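You operate a simulated robot arm through the tools that you are given. There is no shell and no other tool.

The job below is to be done with a simulated two-armed robot. You get a single attempt, and the scene is never put back.

JOB
Fit the job card's coil, uncap both ports, then set AUTO.
Fine: the coil goes on the valve block's stem, the caps on the rubber strip; AUTO is on the blue knob.

It is judged by the outcome, as a careful person would: the job done as asked, and still so three seconds after it is handed in. It fails if anything else is knocked over, pushed out of place, dropped, spilled or broken. Lids that push on must go on centred and level and be pressed home; caps that screw on are set level and turned clockwise until they are tight.

ROBOT AND FRAMES
Two 7-joint arms with fingered hands on one trunk that stands fixed in place. Base frame: the origin is at the foot of the trunk, x ahead of it, y to its left, z up. Units: cm, degrees, N and s.
The left shoulder is at [20, 13.5, 94.5], the right one opposite. Payload 4 kg a hand.
The TCP of each hand is the grasp point between the finger pads, 2.5 cm short of the fingertips. In the tool frame z runs along the fingers and y along their closing line. The gripper opens to 8.8 cm. The gripper's body begins 2.9 cm behind the TCP. The gripper is a hand of 4 fingers: y runs from the thumb to the fingers, the wrist lies at [-1.3, -10.6, -17.4] in the tool frame.
Orientation is that of the tool frame in the base frame, as a unit quaternion [x, y, z, w]. With the fingers straight down and the wrist toward the robot, the tool's x, y and z point along [0, 1, 0], [1, 0, 0] and [0, 0, -1] of the base frame.

CONTROLS
- The arms move only by the tool send_rows. It takes "left_increments", "right_increments" or both (then of equal length, played together; a hand with none holds still); each is a list of rows, each a list of 6 numbers: the shift along the base's x, y, z in m, then the turn, a rotation vector about the base's x, y, z in degrees. In form: [[dx, dy, dz, rx, ry, rz], ...]. A call has 1 to 20 rows; each row shifts and turns the commanded pose from where the row before left it. Rows are played at 5 a second. More than 5 cm and 8.6 degrees between two rows, and nothing of the call is played. Where a pose cannot be reached the arm comes as near as it can. A force on the tool above 40 N (or 10 N above the force at the start of the call, whichever is more), or a blocked arm, ends the call early, and 0.2 s more pass. In this call time passes only in rows, and 0.2 s behind the last. The reply holds the time, the measured pose of the TCP, the force on the tool along the base axes, the opening and the grip force, in the units named above and with some noise, with the torque about the TCP (base axes, N m) and any sound that the robot's microphone picked up.
- Cameras (640 x 400 px; columns grow to the right, rows downward): "scene" is now at [14.36, -0.3, 155.05]; the picture's right is [-0.05, -1.00, 0.00], its down [-0.68, 0.04, -0.73] and it looks along [0.73, -0.04, -0.68] (base axes); focal length 346 px, centre (320, 200). "left" rides on the left gripper at [-6.4, -8.3, -9.8] in its tool frame; the picture's right is [-0.62, -0.37, 0.69], its down [0.71, -0.63, 0.30] and it looks along [0.32, 0.68, 0.65] (tool axes); focal length 265 px, centre (320, 200). "right" rides on the right gripper at [6.4, -8.3, -9.8] in its tool frame; the picture's right is [-0.62, 0.37, -0.69], its down [-0.71, -0.63, 0.30] and it looks along [-0.32, 0.68, 0.65] (tool axes); focal length 265 px, centre (320, 200). There is no depth. A picture from a camera that has moved, and an enlarged one, comes with that camera's place and axes in the base frame and with its lens.
- snapshot(camera): a new picture of that camera. The clock stands still meanwhile.
- raise_lower(by): slides the trunk up (or, below 0, down) by that many cm; the arms and the scene camera ride with it, the base frame stays. It gives what a move gives, with no picture.
- curl_fingers(index, middle, ring, thumb_bend, thumb_turn, hand): sets how far each is bent, from 0 (flat) to 1 (curled in); at 0.3 the hand is open as for a grip, at 0.7 the pads meet at the TCP. One left out holds its place. A second passes; each finger stops where it meets its share of the squeeze, and holds until it gets a number again. It is the only way to open and close the hand. It gives what a move gives, with no picture; readings hold the bend of each and the force on the fingers (four entries, about 0 where the hand has none), thumb and palm. thumb_turn goes from beside the hand (0) to across from the fingers (1), as for a grip.
- turn_head(pan, tilt): turns the head with the scene camera to pan (to the left, within 97 degrees either way) and tilt (down, from -29 to 69), counted from straight ahead of the robot. It gives what a move gives.
- enlarge(camera, box): a new picture of the part [left, top, right, bottom] of that camera's present view, enlarged. The clock stands still meanwhile.
- job_done(): hands the job in; it is judged then, once.

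Nothing tells you positions but the pictures and the camera data. Unless the task says otherwise, let go and move clear before handing in.

The tools are called as name(argument=value, ...) on one line, values as JSON. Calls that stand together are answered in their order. send_rows: Moves the arms, as the interface text tells. Its arguments: {"type":"object","properties":{"left_increments":{"type":"array"},"right_increments":{"type":"array"}},"required":[]} The other tools are called the same way: raise_lower (by) slides the trunk up or down; curl_fingers (index, middle, ring, thumb_bend, thumb_turn, hand) moves the fingers one by one; turn_head (pan, tilt) turns the head that bears the scene camera; snapshot (camera) takes a picture; enlarge (camera, box) takes an enlarged picture of a part of a camera's view; job_done () hands the job in.

At the start:

```text
clock: 0.0
left_eef_pos: [58.7, 24.95, 125.2]
left_tcp_rot: [0.707, 0.707, 0.001, 0.0]
left_force: [0.0, 0.2, 0.3]
left_ft_torque: [-0.01, 0.0, -0.01]
left_width: 8.76
left_finger_force: 0.0
left_shape: jaw
left_bend: [0.3, 0.3, 0.3, 0.3, 0.98]
left_finger forces: [0.1, 0.0, 0.0, 0.0, 0.0, 0.0]
right_eef_pos: [54.72, -23.31, 116.63]
right_tcp_rot: [0.707, 0.707, 0.0, 0.0]
right_force: [0.3, 0.4, -0.5]
right_ft_torque: [0.0, -0.01, -0.04]
right_width: 8.75
right_finger_force: 0.1
right_shape: jaw
right_bend: [0.3, 0.3, 0.3, 0.3, 0.98]
right_finger forces: [0.1, 0.0, 0.0, 0.0, 0.1, 0.1]
trunk travel left (down, up): [-55.0, 22.0]
head pan, tilt: [-3.1, 43.0]
```

scene: 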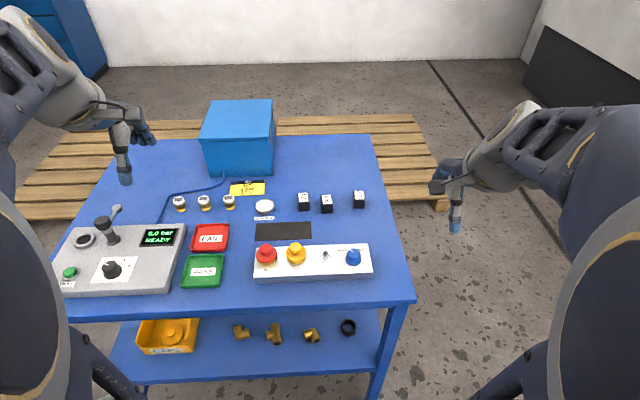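
right: 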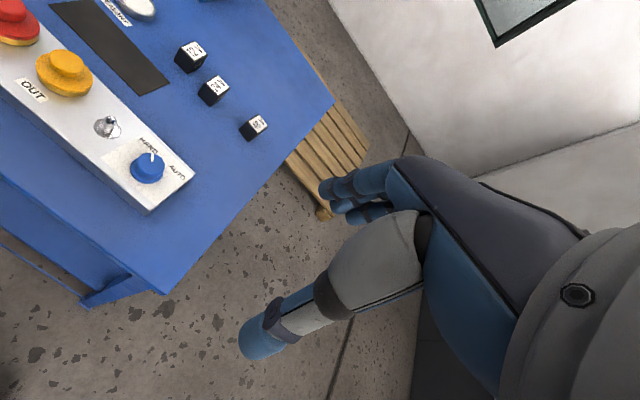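
left: 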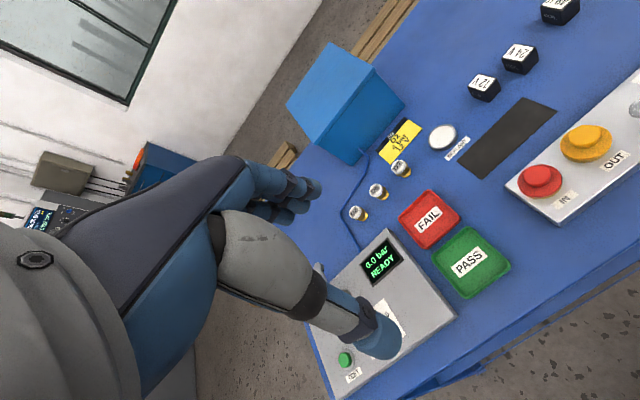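

I see a blue bench with a white valve block (red and yellow caps, a stem, a blue knob), three black coils, a rubber strip, and a yellow job card near the blue box. I'll take enlarged pictures to read the card and the labels.

enlarge(camera="scene", box=[220, 170, 300, 220])

enlarge(camera="scene", box=[240, 220, 400, 320])

enlarge(camera="scene", box=[290, 175, 380, 231])

enlarge(camera="left", box=[360, 100, 480, 175])

enlarge(camera="right", box=[80, 20, 280, 220])

```text
8.00 times, centred on (260, 195) of scene
camera zoom: at [14.36, -0.3, 155.05], right [-0.05, -1.0, 0.0], down [-0.68, 0.04, -0.73], along [0.73, -0.04, -0.68], focal length 2771 px, centre (800, 240)
```

zoom: 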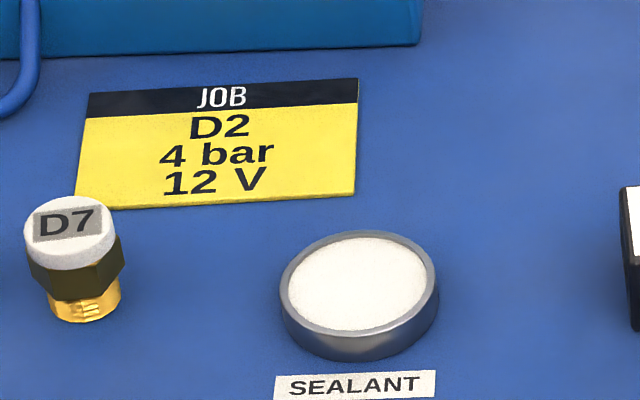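

```text
4.00 times, centred on (320, 270) of scene
camera zoom: at [14.36, -0.3, 155.05], right [-0.05, -1.0, 0.0], down [-0.68, 0.04, -0.73], along [0.73, -0.04, -0.68], focal length 1386 px, centre (320, -80)
```

zoom: 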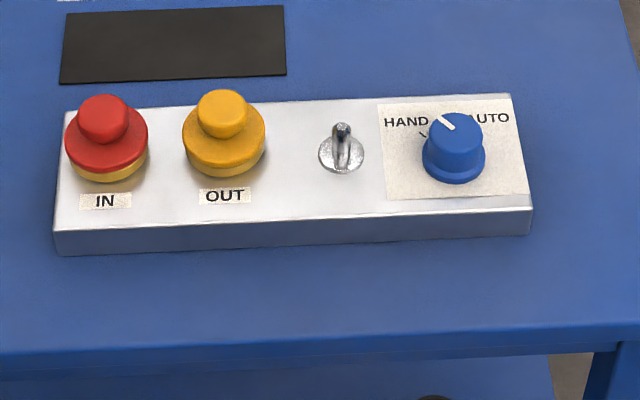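

```text
7.11 times, centred on (335, 203) of scene
camera zoom: at [14.36, -0.3, 155.05], right [-0.05, -1.0, 0.0], down [-0.68, 0.04, -0.73], along [0.73, -0.04, -0.68], focal length 2463 px, centre (213, 179)
```

zoom: 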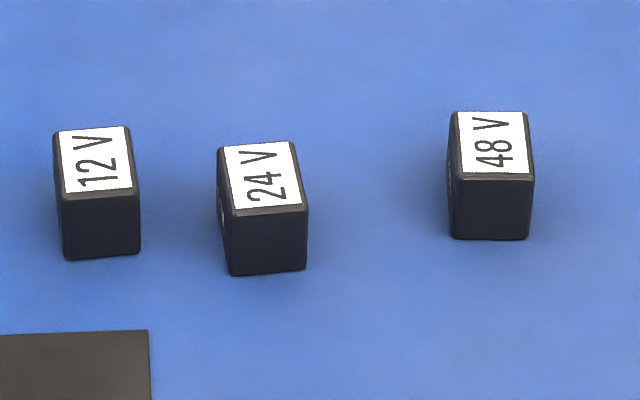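

```text
5.33 times, centred on (420, 138) of left
camera zoom: at [50.21, 18.61, 135.07], right [-0.37, -0.62, -0.69], down [-0.63, 0.71, -0.3], along [0.68, 0.32, -0.65], focal length 1416 px, centre (-213, 533)
```

zoom: 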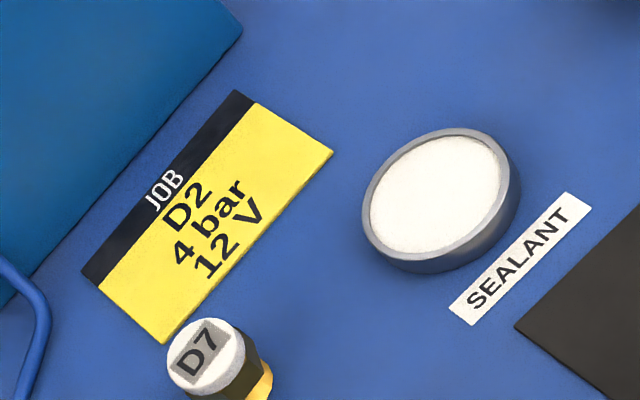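

```text
2.00 times, centred on (180, 120) of right
camera zoom: at [46.48, -16.93, 126.45], right [0.37, -0.62, 0.69], down [-0.63, -0.71, -0.3], along [0.68, -0.32, -0.65], focal length 531 px, centre (600, 360)
```

zoom: 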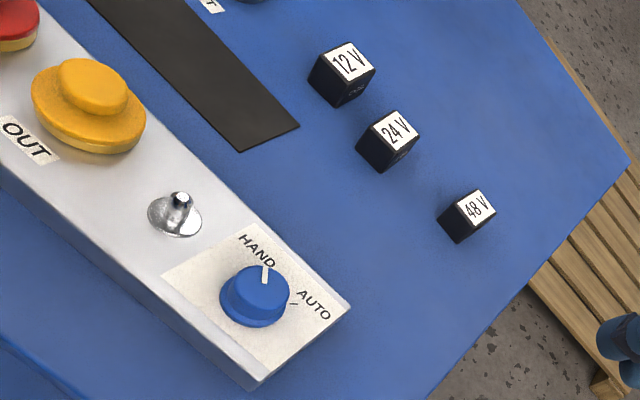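

The card asks for D2, 4 bar, 12 V, so the coil to fit is the one marked 12 V; the block seems to be at x≈66, table top at z≈85. I'll look closer at the stem, caps and coils.

enlarge(camera="scene", box=[310, 240, 342, 260])

enlarge(camera="scene", box=[250, 235, 314, 275])

enlarge(camera="right", box=[80, 100, 140, 150])

enlarge(camera="scene", box=[330, 240, 378, 270])

enlarge(camera="left", box=[440, 50, 640, 200])

```text
16.00 times, centred on (326, 250) of scene
camera zoom: at [14.36, -0.3, 155.05], right [-0.05, -1.0, 0.0], down [-0.68, 0.04, -0.73], along [0.73, -0.04, -0.68], focal length 5542 px, centre (224, -600)
```

zoom: 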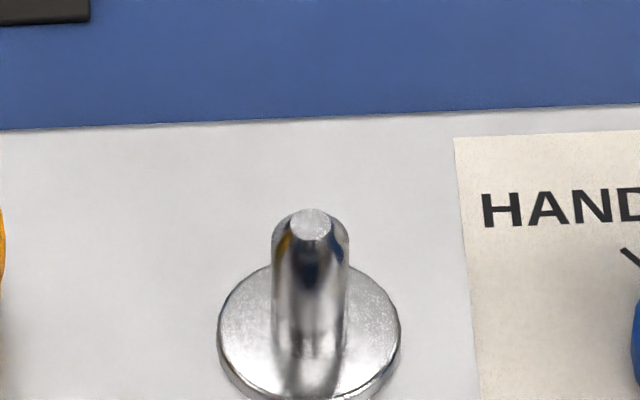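

```text
10.00 times, centred on (282, 255) of scene
camera zoom: at [14.36, -0.3, 155.05], right [-0.05, -1.0, 0.0], down [-0.68, 0.04, -0.73], along [0.73, -0.04, -0.68], focal length 3464 px, centre (700, -350)
```

zoom: 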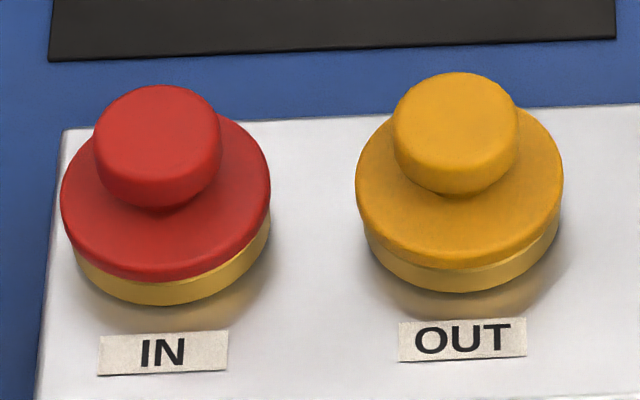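

```text
8.00 times, centred on (110, 125) of right
camera zoom: at [46.48, -16.93, 126.45], right [0.37, -0.62, 0.69], down [-0.63, -0.71, -0.3], along [0.68, -0.32, -0.65], focal length 2123 px, centre (2000, 800)
```

zoom: 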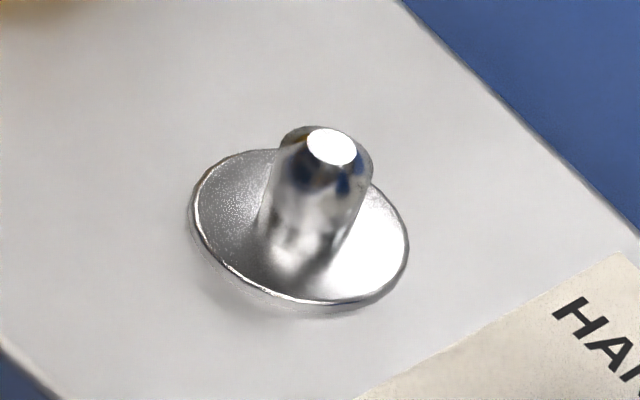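

```text
13.33 times, centred on (354, 255) of scene
camera zoom: at [14.36, -0.3, 155.05], right [-0.05, -1.0, 0.0], down [-0.68, 0.04, -0.73], along [0.73, -0.04, -0.68], focal length 4618 px, centre (-133, -533)
```

zoom: 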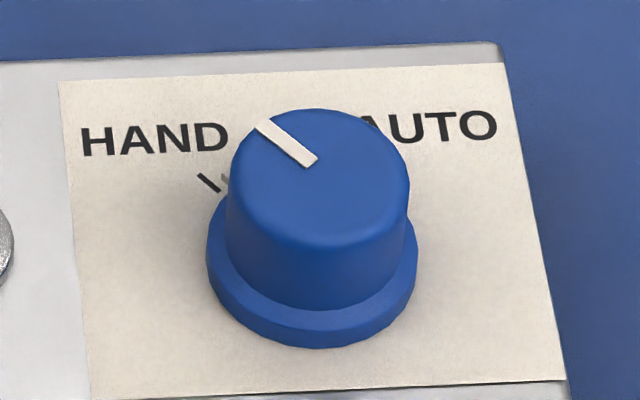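

```text
2.67 times, centred on (540, 125) of left
camera zoom: at [50.21, 18.61, 135.07], right [-0.37, -0.62, -0.69], down [-0.63, 0.71, -0.3], along [0.68, 0.32, -0.65], focal length 708 px, centre (-267, 400)
```

zoom: 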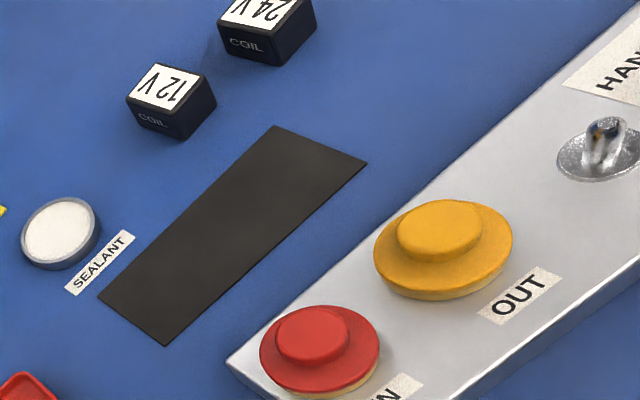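

The stem is a plain round post about 1.1 cm across, and the knob pointer is at HAND. I want better views of the caps' shape and heights before moving.

enlarge(camera="left", box=[500, 110, 640, 210])

enlarge(camera="right", box=[0, 0, 120, 110])

enlarge(camera="left", box=[460, 30, 560, 110])

enlarge(camera="right", box=[160, 20, 280, 150])

enlarge(camera="right", box=[110, 120, 210, 200])

```text
4.00 times, centred on (570, 160) of left
camera zoom: at [50.21, 18.61, 135.07], right [-0.37, -0.62, -0.69], down [-0.63, 0.71, -0.3], along [0.68, 0.32, -0.65], focal length 1062 px, centre (-680, 360)
```

zoom: 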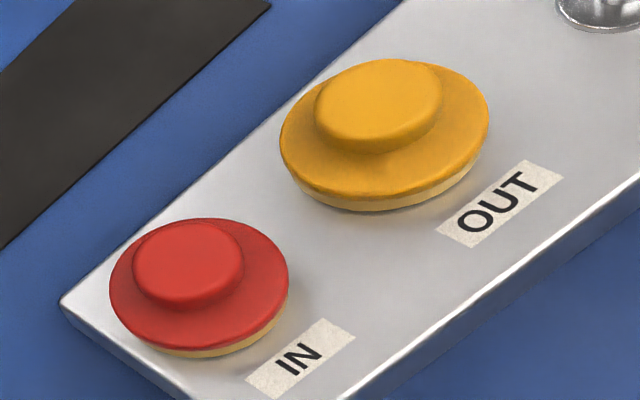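

```text
3.64 times, centred on (60, 55) of right
camera zoom: at [46.48, -16.93, 126.45], right [0.37, -0.62, 0.69], down [-0.63, -0.71, -0.3], along [0.68, -0.32, -0.65], focal length 965 px, centre (1266, 727)
```

zoom: 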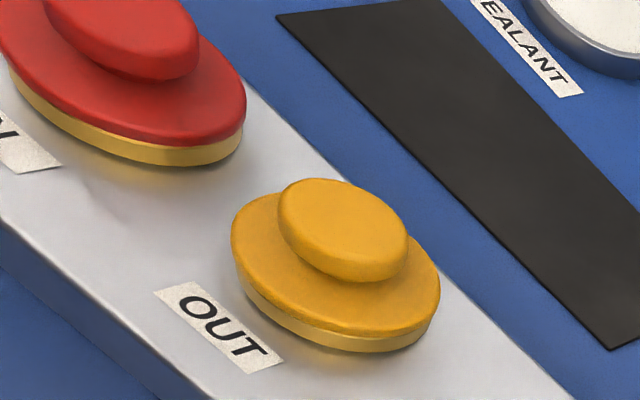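

```text
5.00 times, centred on (510, 70) of left
camera zoom: at [50.21, 18.61, 135.07], right [-0.37, -0.62, -0.69], down [-0.63, 0.71, -0.3], along [0.68, 0.32, -0.65], focal length 1327 px, centre (-630, 850)
```

zoom: 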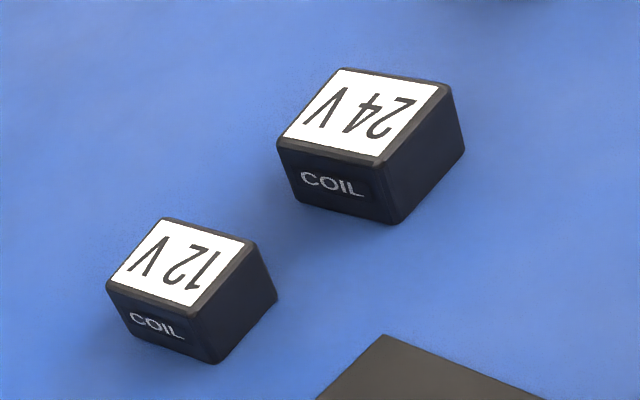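

```text
3.08 times, centred on (220, 85) of right
camera zoom: at [46.48, -16.93, 126.45], right [0.37, -0.62, 0.69], down [-0.63, -0.71, -0.3], along [0.68, -0.32, -0.65], focal length 817 px, centre (628, 554)
```

zoom: 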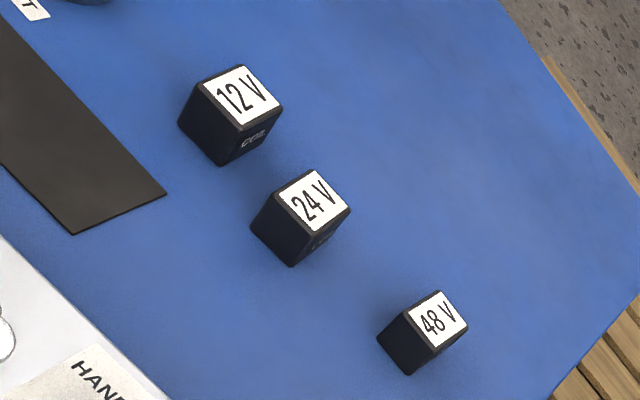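

```text
5.00 times, centred on (160, 160) of right
camera zoom: at [46.48, -16.93, 126.45], right [0.37, -0.62, 0.69], down [-0.63, -0.71, -0.3], along [0.68, -0.32, -0.65], focal length 1327 px, centre (1120, 400)
```

zoom: 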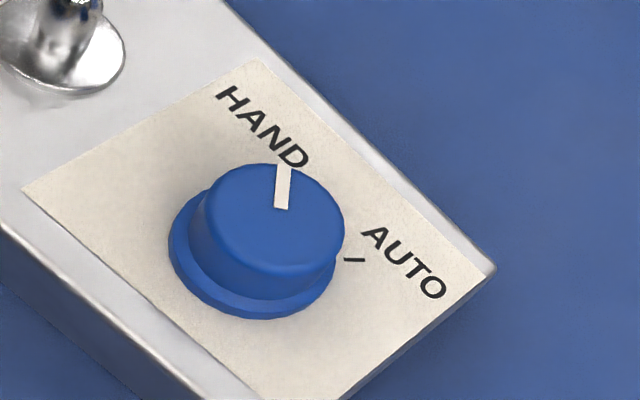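

The caps are discs about 4.9 cm across with a 3 cm grip knob on top (top at z≈92.3), at about (66, 2.6) and (66, 9.6); the 12 V coil sits at about (87.4, 0.5). I'll bring the right hand above the 12 V coil first and look from there.

send_rows(right_increments=[[0.0252, 0.0198, -0.0097, 0, 0, 0], [0.0252, 0.0198, -0.0097, 0, 0, 0], [0.0252, 0.0198, -0.0097, 0, 0, 0], [0.0252, 0.0198, -0.0097, 0, 0, 0], [0.0252, 0.0198, -0.0097, 0, 0, 0], [0.0252, 0.0198, -0.0097, 0, 0, 0], [0.0252, 0.0198, -0.0097, 0, 0, 0], [0.0252, 0.0198, -0.0097, 0, 0, 0], [0.0252, 0.0198, -0.0097, 0, 0, 0], [0.0252, 0.0198, -0.0097, 0, 0, 0], [0.0252, 0.0198, -0.0097, 0, 0, 0], [0.0252, 0.0198, -0.0097, 0, 0, 0]])

snapshot(camera="right")

snapshot(camera="scene")

```text
clock: 2.6
left_eef_pos: [58.61, 24.98, 125.23]
left_tcp_rot: [0.707, 0.707, -0.001, 0.0]
left_force: [1.1, -0.1, -0.6]
left_ft_torque: [0.02, 0.0, 0.02]
left_width: 8.76
left_finger_force: 0.1
left_shape: jaw
left_bend: [0.3, 0.3, 0.3, 0.3, 0.98]
left_finger forces: [0.0, 0.1, 0.0, 0.0, 0.0, 0.0]
right_eef_pos: [85.02, 0.25, 105.28]
right_tcp_rot: [0.708, 0.706, 0.0, -0.001]
right_force: [0.1, -0.6, 0.6]
right_ft_torque: [0.01, 0.01, -0.03]
right_width: 8.8
right_finger_force: 0.1
right_shape: jaw
right_bend: [0.3, 0.3, 0.3, 0.3, 0.98]
right_finger forces: [0.1, 0.0, 0.0, 0.0, 0.1, 0.1]
trunk travel left (down, up): [-55.0, 22.0]
head pan, tilt: [-3.1, 43.0]
```

```text
taken
camera right: at [76.82, 6.79, 115.07], right [0.37, -0.62, 0.69], down [-0.63, -0.71, -0.3], along [0.68, -0.33, -0.65], focal length 265 px, centre (320, 200)
```

right: 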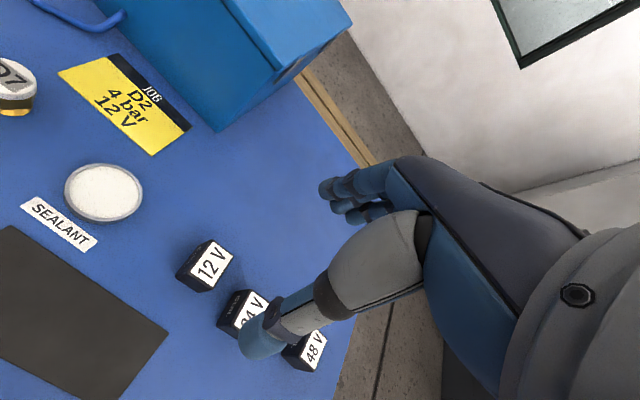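

```text
taken
camera scene: at [14.34, -0.32, 155.05], right [-0.05, -1.0, 0.0], down [-0.68, 0.04, -0.73], along [0.73, -0.04, -0.68], focal length 346 px, centre (320, 200)
```

scene: 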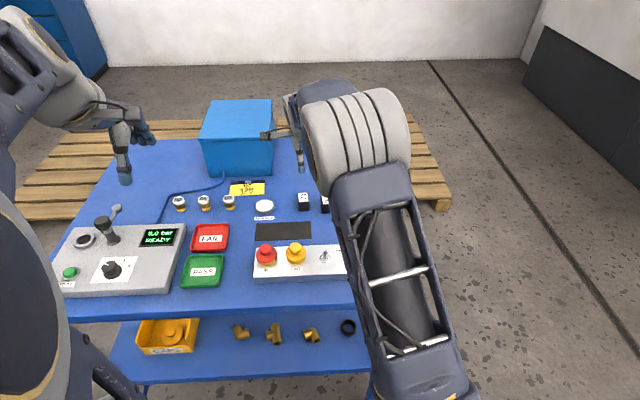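

The right hand is now above and behind the coils. I'll enlarge the coil view to fix its place and height more exactly.

enlarge(camera="right", box=[160, 220, 260, 300])

enlarge(camera="scene", box=[290, 182, 322, 218])

```text
5.00 times, centred on (210, 260) of right
camera zoom: at [76.82, 6.79, 115.07], right [0.37, -0.62, 0.69], down [-0.63, -0.71, -0.3], along [0.68, -0.33, -0.65], focal length 1327 px, centre (870, -100)
```

zoom: 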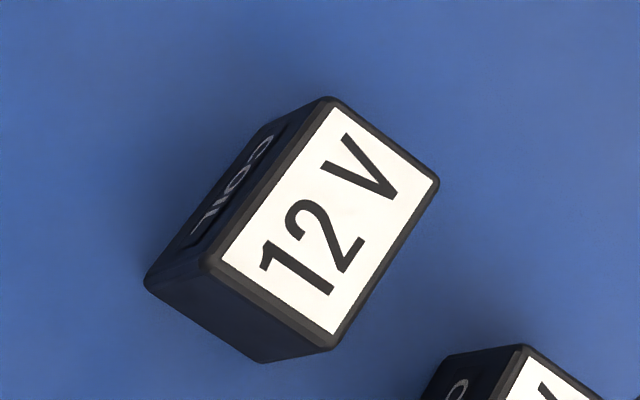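

```text
11.11 times, centred on (306, 200) of scene
camera zoom: at [14.34, -0.32, 155.05], right [-0.05, -1.0, 0.0], down [-0.68, 0.04, -0.73], along [0.73, -0.04, -0.68], focal length 3848 px, centre (476, 200)
```

zoom: 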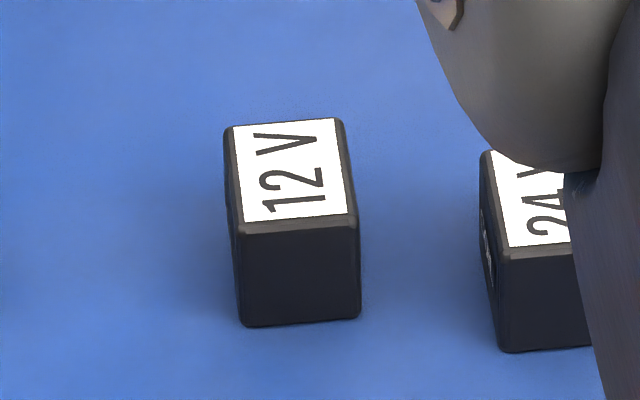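

The 12 V coil is about 3.9 (x) by 3.0 (y) by 3.5 cm high, centred near (86.95, 0.3) with a slight yaw of about 4° counter-clockwise. I'll line the right hand up over it and come down part way, then look again.

send_rows(right_increments=[[0.0065, 0.0, -0.02, 0, 0, 1.3], [0.0065, 0.0, -0.02, 0, 0, 1.3], [0.0063, 0.0, -0.02, 0, 0, 1.4], [0, 0, -0.02, 0, 0, 0], [0, 0, -0.02, 0, 0, 0], [0, 0, -0.015, 0, 0, 0]])

snapshot(camera="right")

snapshot(camera="scene")

snapshot(camera="left")

```text
clock: 4.0
left_eef_pos: [58.58, 24.99, 125.22]
left_tcp_rot: [0.707, 0.707, 0.0, 0.0]
left_force: [0.0, 0.6, 0.0]
left_ft_torque: [-0.01, -0.01, -0.01]
left_width: 8.77
left_finger_force: 0.1
left_shape: jaw
left_bend: [0.3, 0.3, 0.3, 0.3, 0.98]
left_finger forces: [0.0, 0.1, 0.0, 0.0, 0.1, 0.1]
right_eef_pos: [86.82, 0.46, 93.56]
right_tcp_rot: [0.682, 0.731, 0.0, 0.0]
right_force: [0.2, -0.3, -0.4]
right_ft_torque: [0.01, -0.04, 0.02]
right_width: 8.78
right_finger_force: 0.1
right_shape: jaw
right_bend: [0.3, 0.3, 0.3, 0.3, 0.98]
right_finger forces: [0.0, 0.0, 0.0, 0.1, 0.0, 0.0]
trunk travel left (down, up): [-55.0, 22.0]
head pan, tilt: [-3.1, 43.0]
```

```text
taken
camera right: at [78.29, 6.26, 103.26], right [0.41, -0.59, 0.69], down [-0.58, -0.76, -0.3], along [0.7, -0.28, -0.65], focal length 265 px, centre (320, 200)
```

right: 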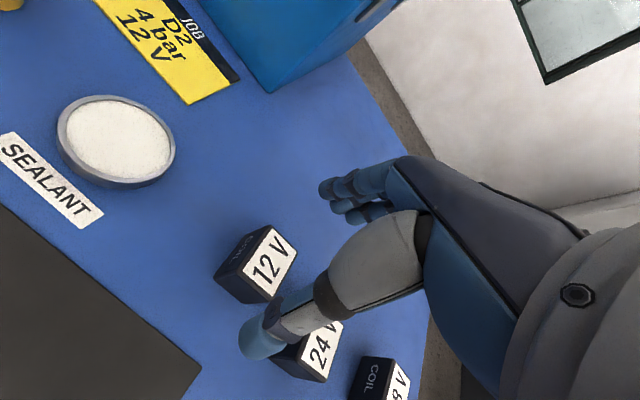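

```text
taken
camera scene: at [14.35, -0.3, 155.05], right [-0.05, -1.0, 0.0], down [-0.68, 0.04, -0.73], along [0.73, -0.04, -0.68], focal length 346 px, centre (320, 200)
```

scene: 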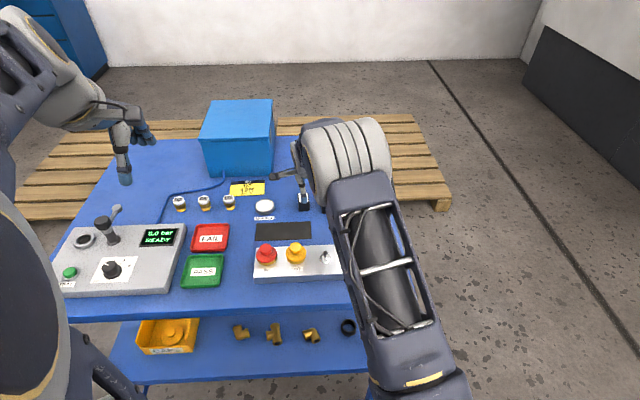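

```text
taken
camera left: at [50.2, 18.6, 135.08], right [-0.37, -0.62, -0.69], down [-0.63, 0.71, -0.3], along [0.68, 0.32, -0.65], focal length 265 px, centre (320, 200)
```

left: 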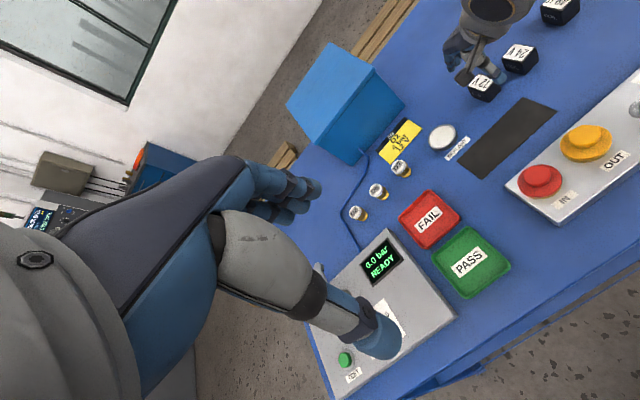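

The hand hovers over the 12 V coil. I'll check its alignment from the left and right cameras before the last descent.

enlarge(camera="left", box=[430, 0, 560, 110])

enlarge(camera="right", box=[190, 160, 430, 390])

enlarge(camera="scene", box=[260, 130, 356, 220])

```text
3.64 times, centred on (495, 55) of left
camera zoom: at [50.2, 18.6, 135.08], right [-0.37, -0.62, -0.69], down [-0.63, 0.71, -0.3], along [0.68, 0.32, -0.65], focal length 965 px, centre (-316, 727)
```

zoom: 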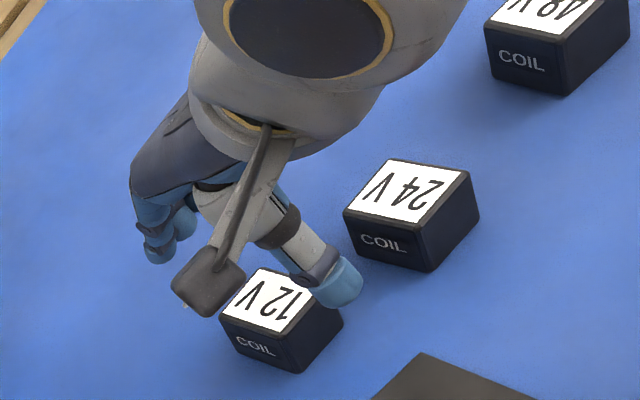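

```text
1.74 times, centred on (310, 275) of right
camera zoom: at [78.29, 6.26, 103.26], right [0.41, -0.59, 0.69], down [-0.58, -0.76, -0.3], along [0.7, -0.28, -0.65], focal length 462 px, centre (337, 70)
```

zoom: 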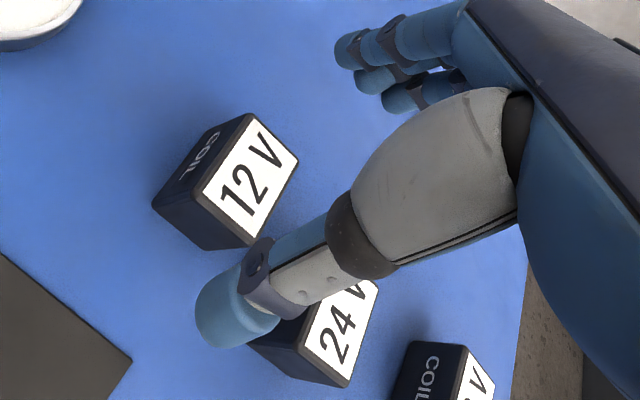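

```text
4.44 times, centred on (308, 175) of scene
camera zoom: at [14.35, -0.3, 155.05], right [-0.05, -1.0, 0.0], down [-0.68, 0.04, -0.73], along [0.73, -0.04, -0.68], focal length 1539 px, centre (373, 311)
```

zoom: 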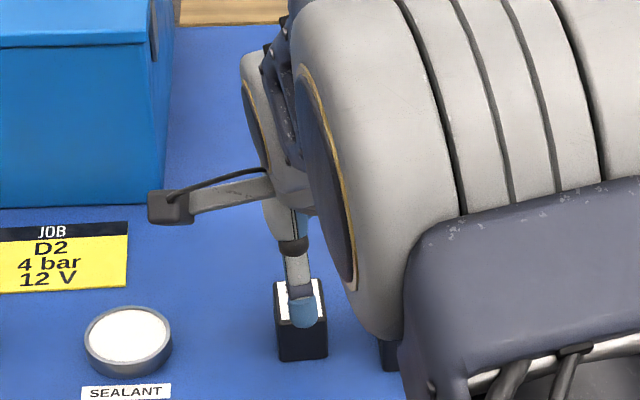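

The thumb and fingers straddle the coil well along its long side. I'll come down the last 5 cm and then close gently.

send_rows(right_increments=[[0, -0.001, -0.012, 0, 0, 0], [0, 0, -0.012, 0, 0, 0], [0, 0, -0.012, 0, 0, 0], [0, 0, -0.01, 0, 0, 0], [0, 0, -0.005, 0, 0, 0]])

snapshot(camera="right")

enlarge(camera="left", box=[430, 0, 560, 110])

```text
clock: 5.2
left_eef_pos: [58.57, 25.0, 125.3]
left_tcp_rot: [0.707, 0.707, 0.0, 0.0]
left_force: [-0.6, 0.0, -0.1]
left_ft_torque: [0.03, 0.0, -0.01]
left_width: 8.74
left_finger_force: 0.0
left_shape: jaw
left_bend: [0.3, 0.3, 0.3, 0.3, 0.98]
left_finger forces: [0.0, 0.1, 0.0, 0.1, 0.0, 0.1]
right_eef_pos: [86.96, 0.39, 88.22]
right_tcp_rot: [0.682, 0.731, -0.001, 0.0]
right_force: [0.3, -0.3, 0.4]
right_ft_torque: [0.01, 0.01, -0.01]
right_width: 8.76
right_finger_force: 0.1
right_shape: jaw
right_bend: [0.3, 0.3, 0.3, 0.3, 0.98]
right_finger forces: [0.1, 0.1, 0.0, 0.0, 0.1, 0.0]
trunk travel left (down, up): [-55.0, 22.0]
head pan, tilt: [-3.1, 43.0]
```

```text
taken
camera right: at [78.23, 6.18, 98.17], right [0.41, -0.59, 0.69], down [-0.58, -0.76, -0.3], along [0.7, -0.28, -0.65], focal length 265 px, centre (320, 200)
```

right: 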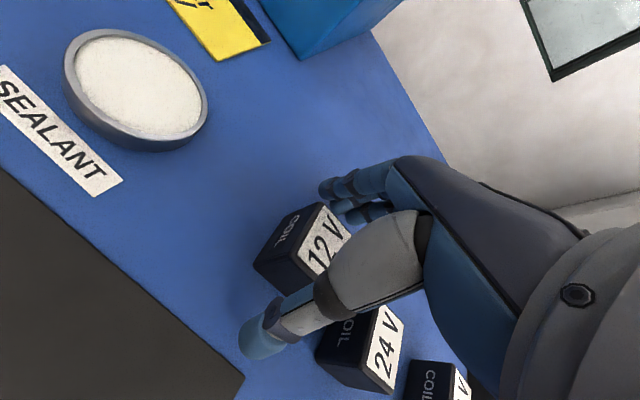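

```text
3.64 times, centred on (495, 55) of left
camera zoom: at [50.21, 18.61, 135.07], right [-0.37, -0.62, -0.69], down [-0.63, 0.71, -0.3], along [0.68, 0.32, -0.65], focal length 965 px, centre (-316, 727)
```

zoom: 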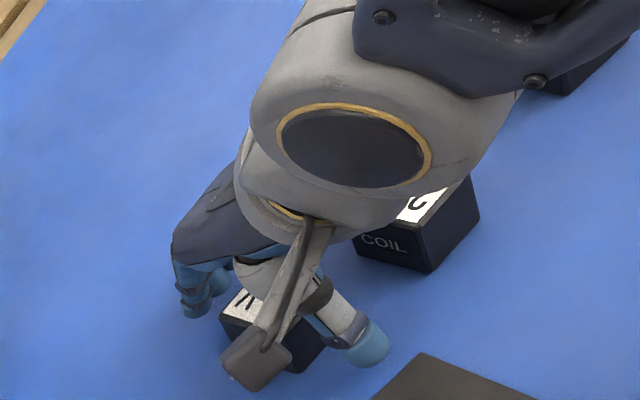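

The fingers straddle the coil with no contact. I'll close the hand in two steps, watching forces.

curl_fingers(hand="right", index=0.48, middle=0.48, ring=0.48, thumb_bend=0.48)

snapshot(camera="right")

```text
clock: 6.2
left_eef_pos: [58.63, 24.91, 125.36]
left_tcp_rot: [0.707, 0.707, 0.0, 0.0]
left_force: [0.9, 0.2, 0.0]
left_ft_torque: [0.01, 0.0, -0.03]
left_width: 8.77
left_finger_force: 0.0
left_shape: jaw
left_bend: [0.3, 0.3, 0.3, 0.3, 0.98]
left_finger forces: [0.0, 0.1, 0.1, 0.0, 0.1, 0.0]
right_eef_pos: [86.84, 0.46, 88.39]
right_tcp_rot: [0.682, 0.732, 0.0, 0.0]
right_force: [-0.6, 0.2, 0.2]
right_ft_torque: [0.01, 0.01, -0.01]
right_width: 4.67
right_finger_force: 0.1
right_shape: fingers
right_bend: [0.48, 0.48, 0.48, 0.48, 0.98]
right_finger forces: [0.1, 0.1, 0.1, 0.0, 0.1, 0.0]
trunk travel left (down, up): [-55.0, 22.0]
head pan, tilt: [-3.1, 43.0]
```

```text
taken
camera right: at [78.23, 6.19, 98.2], right [0.41, -0.59, 0.69], down [-0.58, -0.76, -0.3], along [0.7, -0.28, -0.65], focal length 265 px, centre (320, 200)
```

right: 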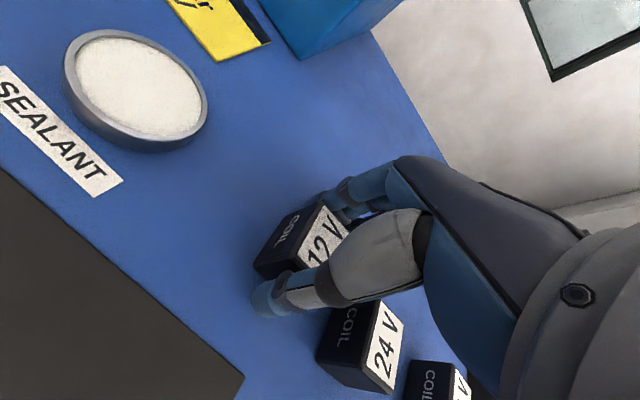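

No contact yet at 4.7 cm opening. I'll close further to take hold of the coil.

curl_fingers(hand="right", index=0.6, middle=0.6, ring=0.6, thumb_bend=0.6)

snapshot(camera="right")

enlarge(camera="left", box=[430, 0, 560, 110])

```text
clock: 7.2
left_eef_pos: [58.57, 25.01, 125.21]
left_tcp_rot: [0.707, 0.707, 0.0, 0.0]
left_force: [-0.8, 0.5, 0.0]
left_ft_torque: [0.01, 0.01, -0.01]
left_width: 8.76
left_finger_force: 0.1
left_shape: jaw
left_bend: [0.3, 0.3, 0.3, 0.3, 0.98]
left_finger forces: [0.1, 0.1, 0.1, 0.0, 0.0, 0.1]
right_eef_pos: [86.95, 0.38, 88.38]
right_tcp_rot: [0.682, 0.732, 0.0, 0.0]
right_force: [1.3, -0.4, 0.5]
right_ft_torque: [-0.05, -0.08, -0.01]
right_width: 3.58
right_finger_force: 7.6
right_shape: fingers
right_bend: [0.54, 0.55, 0.6, 0.53, 0.97]
right_finger forces: [3.9, 3.7, 0.0, 0.0, 6.8, 0.1]
trunk travel left (down, up): [-55.0, 22.0]
head pan, tilt: [-3.1, 43.0]
```

```text
taken
camera right: at [78.23, 6.19, 98.2], right [0.41, -0.59, 0.69], down [-0.58, -0.76, -0.3], along [0.7, -0.28, -0.65], focal length 265 px, centre (320, 200)
```

right: 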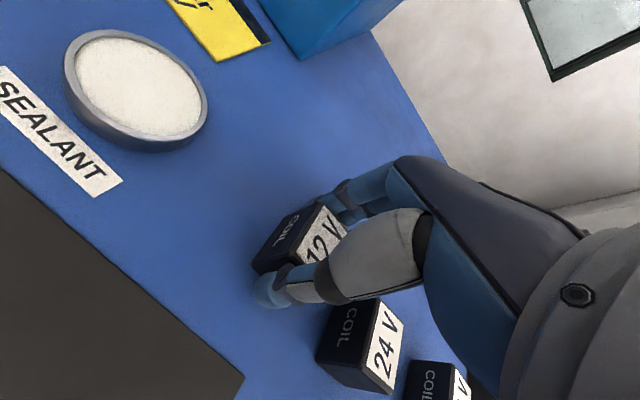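

```text
3.64 times, centred on (495, 55) of left
camera zoom: at [50.21, 18.61, 135.07], right [-0.37, -0.62, -0.69], down [-0.63, 0.71, -0.3], along [0.68, 0.32, -0.65], focal length 965 px, centre (-316, 727)
```

zoom: 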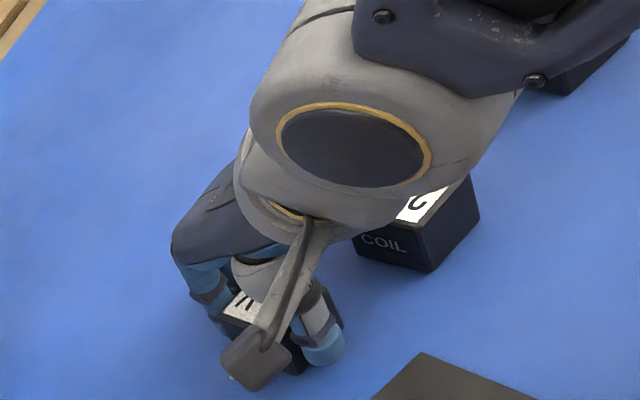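

Index, middle and thumb hold the coil (about 7.6 N), the ring finger passes beside it. I'll tighten a little more before lifting.

curl_fingers(hand="right", index=0.7, middle=0.7, ring=0.5, thumb_bend=0.7)

send_rows(right_increments=[[0, 0, 0.005, 0, 0, 0], [0, 0, 0.01, 0, 0, 0], [0, 0, 0.02, 0, 0, 0], [0, 0, 0.03, 0, 0, 0], [0, 0, 0.03, 0, 0, 0]])

snapshot(camera="right")

enlarge(camera="left", box=[430, 0, 560, 110])

```text
clock: 8.2
left_eef_pos: [58.54, 24.93, 125.13]
left_tcp_rot: [0.707, 0.707, 0.0, 0.0]
left_force: [0.8, -0.3, 0.0]
left_ft_torque: [0.02, 0.01, 0.01]
left_width: 8.76
left_finger_force: 0.1
left_shape: jaw
left_bend: [0.3, 0.3, 0.3, 0.3, 0.98]
left_finger forces: [0.1, 0.1, 0.0, 0.0, 0.0, 0.1]
right_eef_pos: [86.9, 0.34, 88.33]
right_tcp_rot: [0.682, 0.731, -0.001, 0.0]
right_force: [1.2, 0.2, 2.1]
right_ft_torque: [-0.03, -0.11, 0.0]
right_width: 3.51
right_finger_force: 15.3
right_shape: fingers
right_bend: [0.57, 0.6, 0.5, 0.53, 0.96]
right_finger forces: [7.8, 7.7, 0.1, 0.0, 14.3, 0.0]
trunk travel left (down, up): [-55.0, 22.0]
head pan, tilt: [-3.1, 43.0]
```

```text
clock: 9.4
left_eef_pos: [58.73, 24.92, 125.15]
left_tcp_rot: [0.707, 0.707, -0.001, 0.0]
left_force: [1.4, 0.2, -0.7]
left_ft_torque: [0.02, 0.0, -0.01]
left_width: 8.74
left_finger_force: 0.1
left_shape: jaw
left_bend: [0.3, 0.3, 0.3, 0.3, 0.98]
left_finger forces: [0.0, 0.0, 0.0, 0.1, 0.0, 0.1]
right_eef_pos: [86.86, 0.23, 98.0]
right_tcp_rot: [0.681, 0.732, 0.0, -0.001]
right_force: [-0.2, -0.3, -1.4]
right_ft_torque: [-0.05, 0.03, 0.03]
right_width: 3.49
right_finger_force: 14.1
right_shape: fingers
right_bend: [0.57, 0.61, 0.5, 0.53, 0.96]
right_finger forces: [7.5, 6.9, 0.0, 0.1, 14.3, 0.1]
trunk travel left (down, up): [-55.0, 22.0]
head pan, tilt: [-3.1, 43.0]
```

```text
taken
camera right: at [78.22, 6.1, 107.94], right [0.41, -0.59, 0.69], down [-0.58, -0.76, -0.3], along [0.7, -0.28, -0.65], focal length 265 px, centre (320, 200)
```

right: 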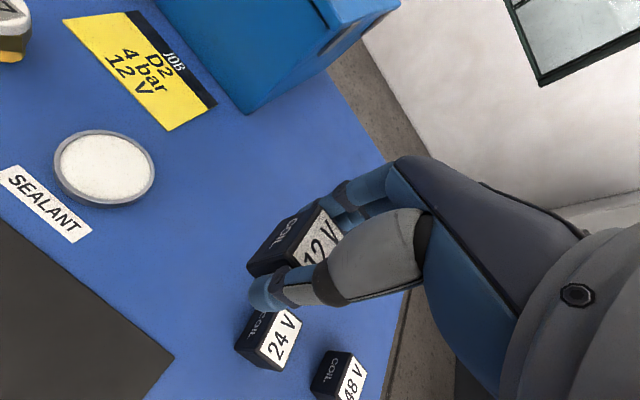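

```text
3.64 times, centred on (495, 55) of left
camera zoom: at [50.23, 18.61, 135.06], right [-0.37, -0.62, -0.69], down [-0.63, 0.71, -0.3], along [0.68, 0.32, -0.65], focal length 965 px, centre (-316, 727)
```

zoom: 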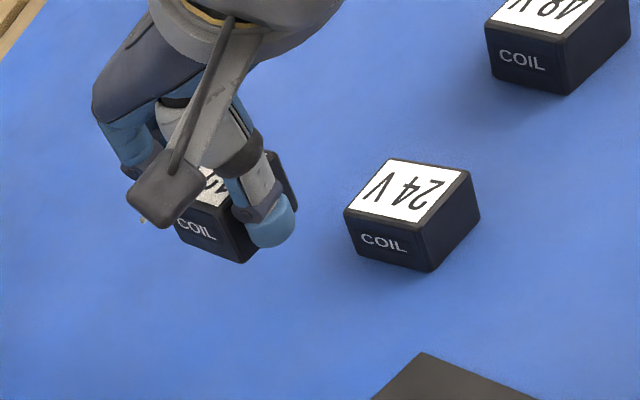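

The coil is lifted cleanly. To find where its hole is, I'll raise it and tip its underside toward the head camera.

send_rows(right_increments=[[-0.02, -0.007, 0.031, 0, 0, 0], [-0.02, -0.007, 0.031, 0, 0, 0], [-0.02, -0.007, 0.031, 0, 5, 0], [-0.02, -0.007, 0.031, 0, 5, 0], [-0.02, -0.007, 0.031, 0, 5, 0], [-0.02, -0.007, 0.031, 0, 5, 0], [-0.02, -0.007, 0.031, 0, 5, 0], [-0.02, -0.007, 0.031, 0, 5, 0], [-0.02, -0.007, 0.031, 0, 5, 0], [-0.02, -0.007, 0.031, 0, 5, 0], [-0.02, -0.007, 0.031, 0, 5, 0], [-0.02, -0.007, 0.031, 0, 5, 0]])

snapshot(camera="scene")

```text
clock: 12.0
left_eef_pos: [58.62, 24.95, 125.22]
left_tcp_rot: [0.707, 0.707, 0.001, 0.0]
left_force: [-0.7, -0.1, -0.2]
left_ft_torque: [0.01, -0.03, -0.02]
left_width: 8.78
left_finger_force: 0.1
left_shape: jaw
left_bend: [0.3, 0.3, 0.3, 0.3, 0.98]
left_finger forces: [0.0, 0.0, 0.0, 0.0, 0.0, 0.1]
right_eef_pos: [64.33, -7.3, 132.62]
right_tcp_rot: [0.628, 0.672, -0.267, -0.288]
right_force: [-1.1, -0.4, -1.0]
right_ft_torque: [0.01, -0.05, 0.0]
right_width: 3.46
right_finger_force: 13.9
right_shape: fingers
right_bend: [0.57, 0.61, 0.5, 0.53, 0.96]
right_finger forces: [7.7, 6.9, 0.0, 0.0, 13.6, 0.1]
right hand out of reach, approached as far as the arm can: row 12
trunk travel left (down, up): [-55.0, 22.0]
head pan, tilt: [-3.1, 43.0]
```

```text
taken
camera scene: at [14.36, -0.31, 155.05], right [-0.05, -1.0, 0.0], down [-0.68, 0.04, -0.73], along [0.73, -0.04, -0.68], focal length 346 px, centre (320, 200)
```

scene: 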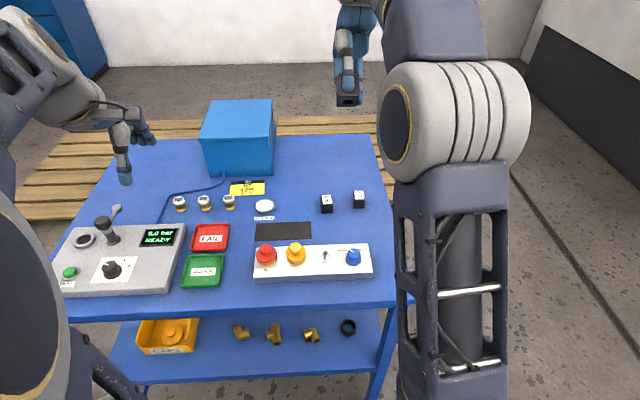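

enlarge(camera="scene", box=[316, 60, 380, 120])

snapshot(camera="left")

snapshot(camera="right")

```text
6.67 times, centred on (348, 90) of scene
camera zoom: at [14.36, -0.31, 155.05], right [-0.05, -1.0, 0.0], down [-0.68, 0.04, -0.73], along [0.73, -0.04, -0.68], focal length 2309 px, centre (133, 933)
```

zoom: 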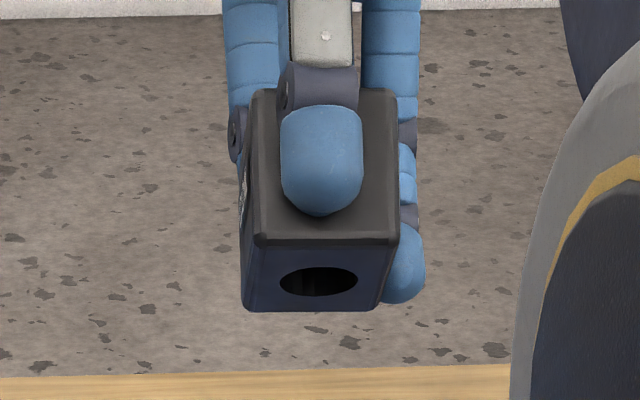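

```text
taken
camera left: at [50.21, 18.6, 135.07], right [-0.37, -0.62, -0.69], down [-0.63, 0.71, -0.3], along [0.68, 0.32, -0.65], focal length 265 px, centre (320, 200)
```

left: 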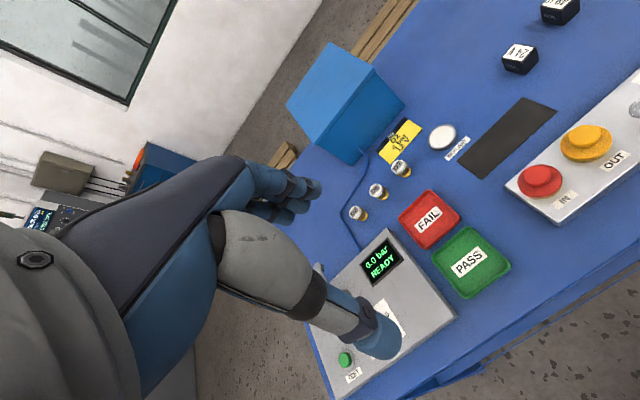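

```text
taken
camera right: at [65.32, -1.44, 145.75], right [0.78, -0.59, 0.18], down [-0.62, -0.76, 0.21], along [0.02, -0.28, -0.96], focal length 265 px, centre (320, 200)
```

right: 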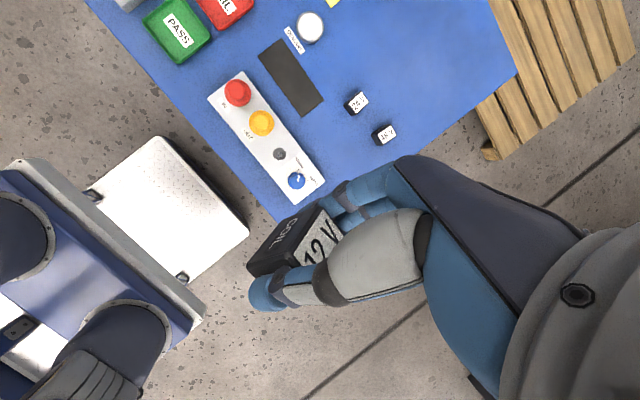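

I can see the hole: round, about 1.65 cm across and centred in the coil's underside, so there is a good allowance on the 1.1 cm stem. I'll use this near-vertical right-camera view to refine the stem, cap and knob positions.

enlarge(camera="right", box=[200, 60, 336, 216])

enlarge(camera="right", box=[260, 135, 320, 195])

```text
2.56 times, centred on (268, 138) of right
camera zoom: at [65.32, -1.44, 145.75], right [0.78, -0.59, 0.18], down [-0.62, -0.76, 0.21], along [0.02, -0.28, -0.96], focal length 680 px, centre (453, 359)
```

zoom: 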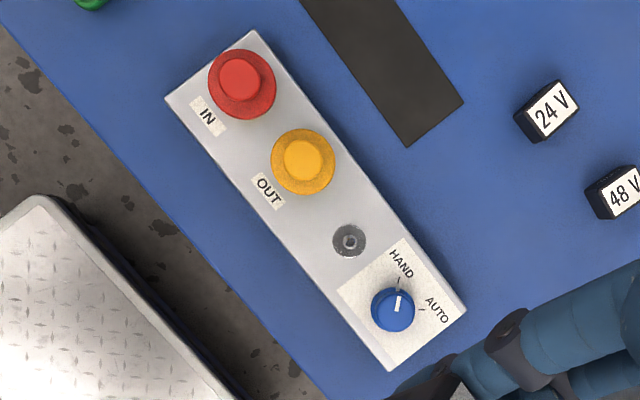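

```text
6.67 times, centred on (290, 165) of right
camera zoom: at [65.32, -1.44, 145.75], right [0.78, -0.59, 0.18], down [-0.62, -0.76, 0.21], along [0.02, -0.28, -0.96], focal length 1769 px, centre (520, 433)
```

zoom: 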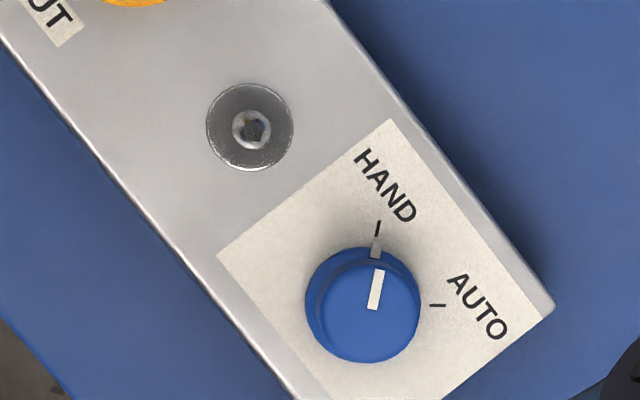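

The view from above gives the stem at about (65.6, −4.5), and the HAND and AUTO marks at roughly ±39° about +x, so the knob needs about 80° clockwise. I'll now bring the hand upright again and lower it over the stem.

send_rows(right_increments=[[0, 0.003, -0.015, 0, -5, 0], [0, 0.003, -0.015, 0, -5, 0], [0, 0.003, -0.015, 0, -5, 0], [0, 0.003, -0.015, 0, -5, 0], [0, 0.003, -0.015, 0, -5, 0], [0, 0.003, -0.015, 0, -5, 0], [0, 0.003, -0.015, 0, -5, 0], [0, 0.003, -0.015, 0, -5, 0], [0, 0.003, -0.015, 0, -5, 0], [0, 0.002, -0.015, 0, -5, 0]])

```text
clock: 14.2
left_eef_pos: [58.65, 24.9, 125.15]
left_tcp_rot: [0.707, 0.707, 0.0, 0.0]
left_force: [-0.5, -0.1, 0.3]
left_ft_torque: [-0.02, 0.01, 0.01]
left_width: 8.76
left_finger_force: 0.1
left_shape: jaw
left_bend: [0.3, 0.3, 0.3, 0.3, 0.98]
left_finger forces: [0.0, 0.0, 0.1, 0.1, 0.0, 0.1]
right_eef_pos: [64.15, -4.66, 117.48]
right_tcp_rot: [0.681, 0.731, 0.025, 0.025]
right_force: [-0.2, -0.1, -1.3]
right_ft_torque: [0.04, 0.0, 0.03]
right_width: 3.46
right_finger_force: 13.8
right_shape: fingers
right_bend: [0.58, 0.61, 0.5, 0.53, 0.96]
right_finger forces: [7.3, 6.7, 0.0, 0.0, 14.0, 0.1]
trunk travel left (down, up): [-55.0, 22.0]
head pan, tilt: [-3.1, 43.0]
```

The hand is nearly upright, about 3.9° over. I'll correct that, square the coil to the block and come down to a little above the stem.

send_rows(right_increments=[[0.004, 0.001, -0.03, 0, 1.95, 0], [0.004, 0.001, -0.03, 0, 1.95, 0], [0.004, 0, -0.03, 0, 0, -2], [0.0015, 0, -0.03, 0, 0, -2], [0, 0, -0.03, 0, 0, 0]])

snapshot(camera="right")

snapshot(camera="scene")

snapshot(camera="left")

```text
clock: 15.4
left_eef_pos: [58.67, 24.93, 125.25]
left_tcp_rot: [0.707, 0.707, 0.0, 0.0]
left_force: [-0.3, -0.4, 1.3]
left_ft_torque: [0.01, -0.01, 0.0]
left_width: 8.77
left_finger_force: 0.2
left_shape: jaw
left_bend: [0.3, 0.3, 0.3, 0.3, 0.98]
left_finger forces: [0.0, 0.0, 0.1, 0.0, 0.0, 0.0]
right_eef_pos: [65.36, -4.15, 102.6]
right_tcp_rot: [0.707, 0.708, 0.001, 0.0]
right_force: [-0.4, -1.8, -1.4]
right_ft_torque: [0.0, 0.0, 0.03]
right_width: 3.48
right_finger_force: 13.8
right_shape: fingers
right_bend: [0.58, 0.61, 0.5, 0.53, 0.96]
right_finger forces: [7.4, 6.5, 0.0, 0.0, 13.9, 0.0]
trunk travel left (down, up): [-55.0, 22.0]
head pan, tilt: [-3.1, 43.0]
```

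```text
taken
camera right: at [57.1, 2.33, 112.47], right [0.37, -0.62, 0.69], down [-0.63, -0.71, -0.31], along [0.68, -0.32, -0.65], focal length 265 px, centre (320, 200)
```

right: 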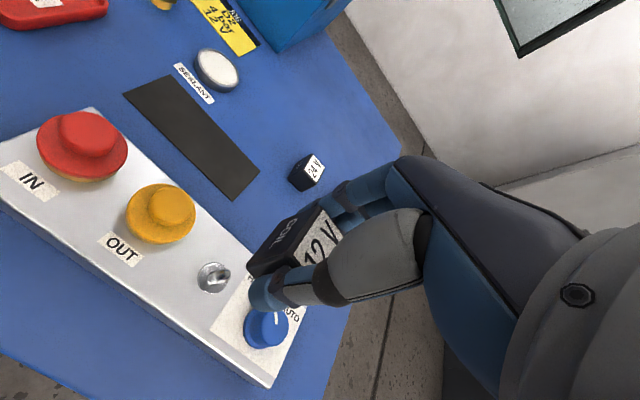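

```text
taken
camera scene: at [14.35, -0.33, 155.05], right [-0.05, -1.0, 0.0], down [-0.68, 0.04, -0.73], along [0.73, -0.04, -0.68], focal length 346 px, centre (320, 200)
```

scene: 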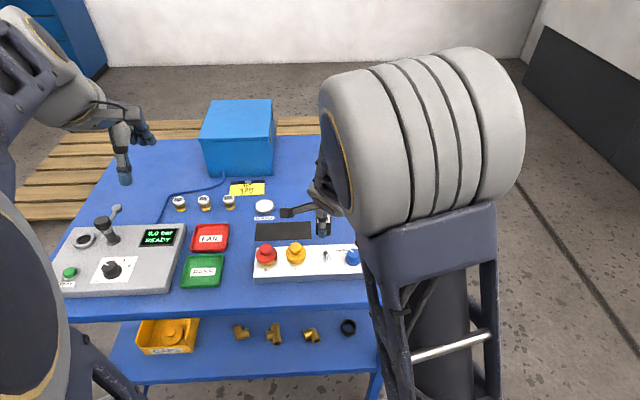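

```text
taken
camera left: at [50.2, 18.58, 135.09], right [-0.37, -0.62, -0.69], down [-0.63, 0.71, -0.3], along [0.68, 0.32, -0.65], focal length 265 px, centre (320, 200)
```

left: 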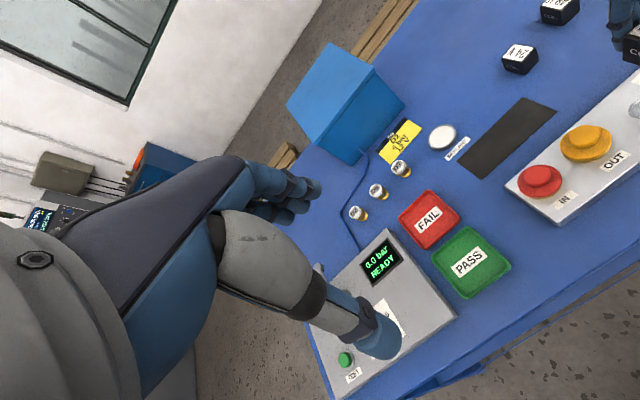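

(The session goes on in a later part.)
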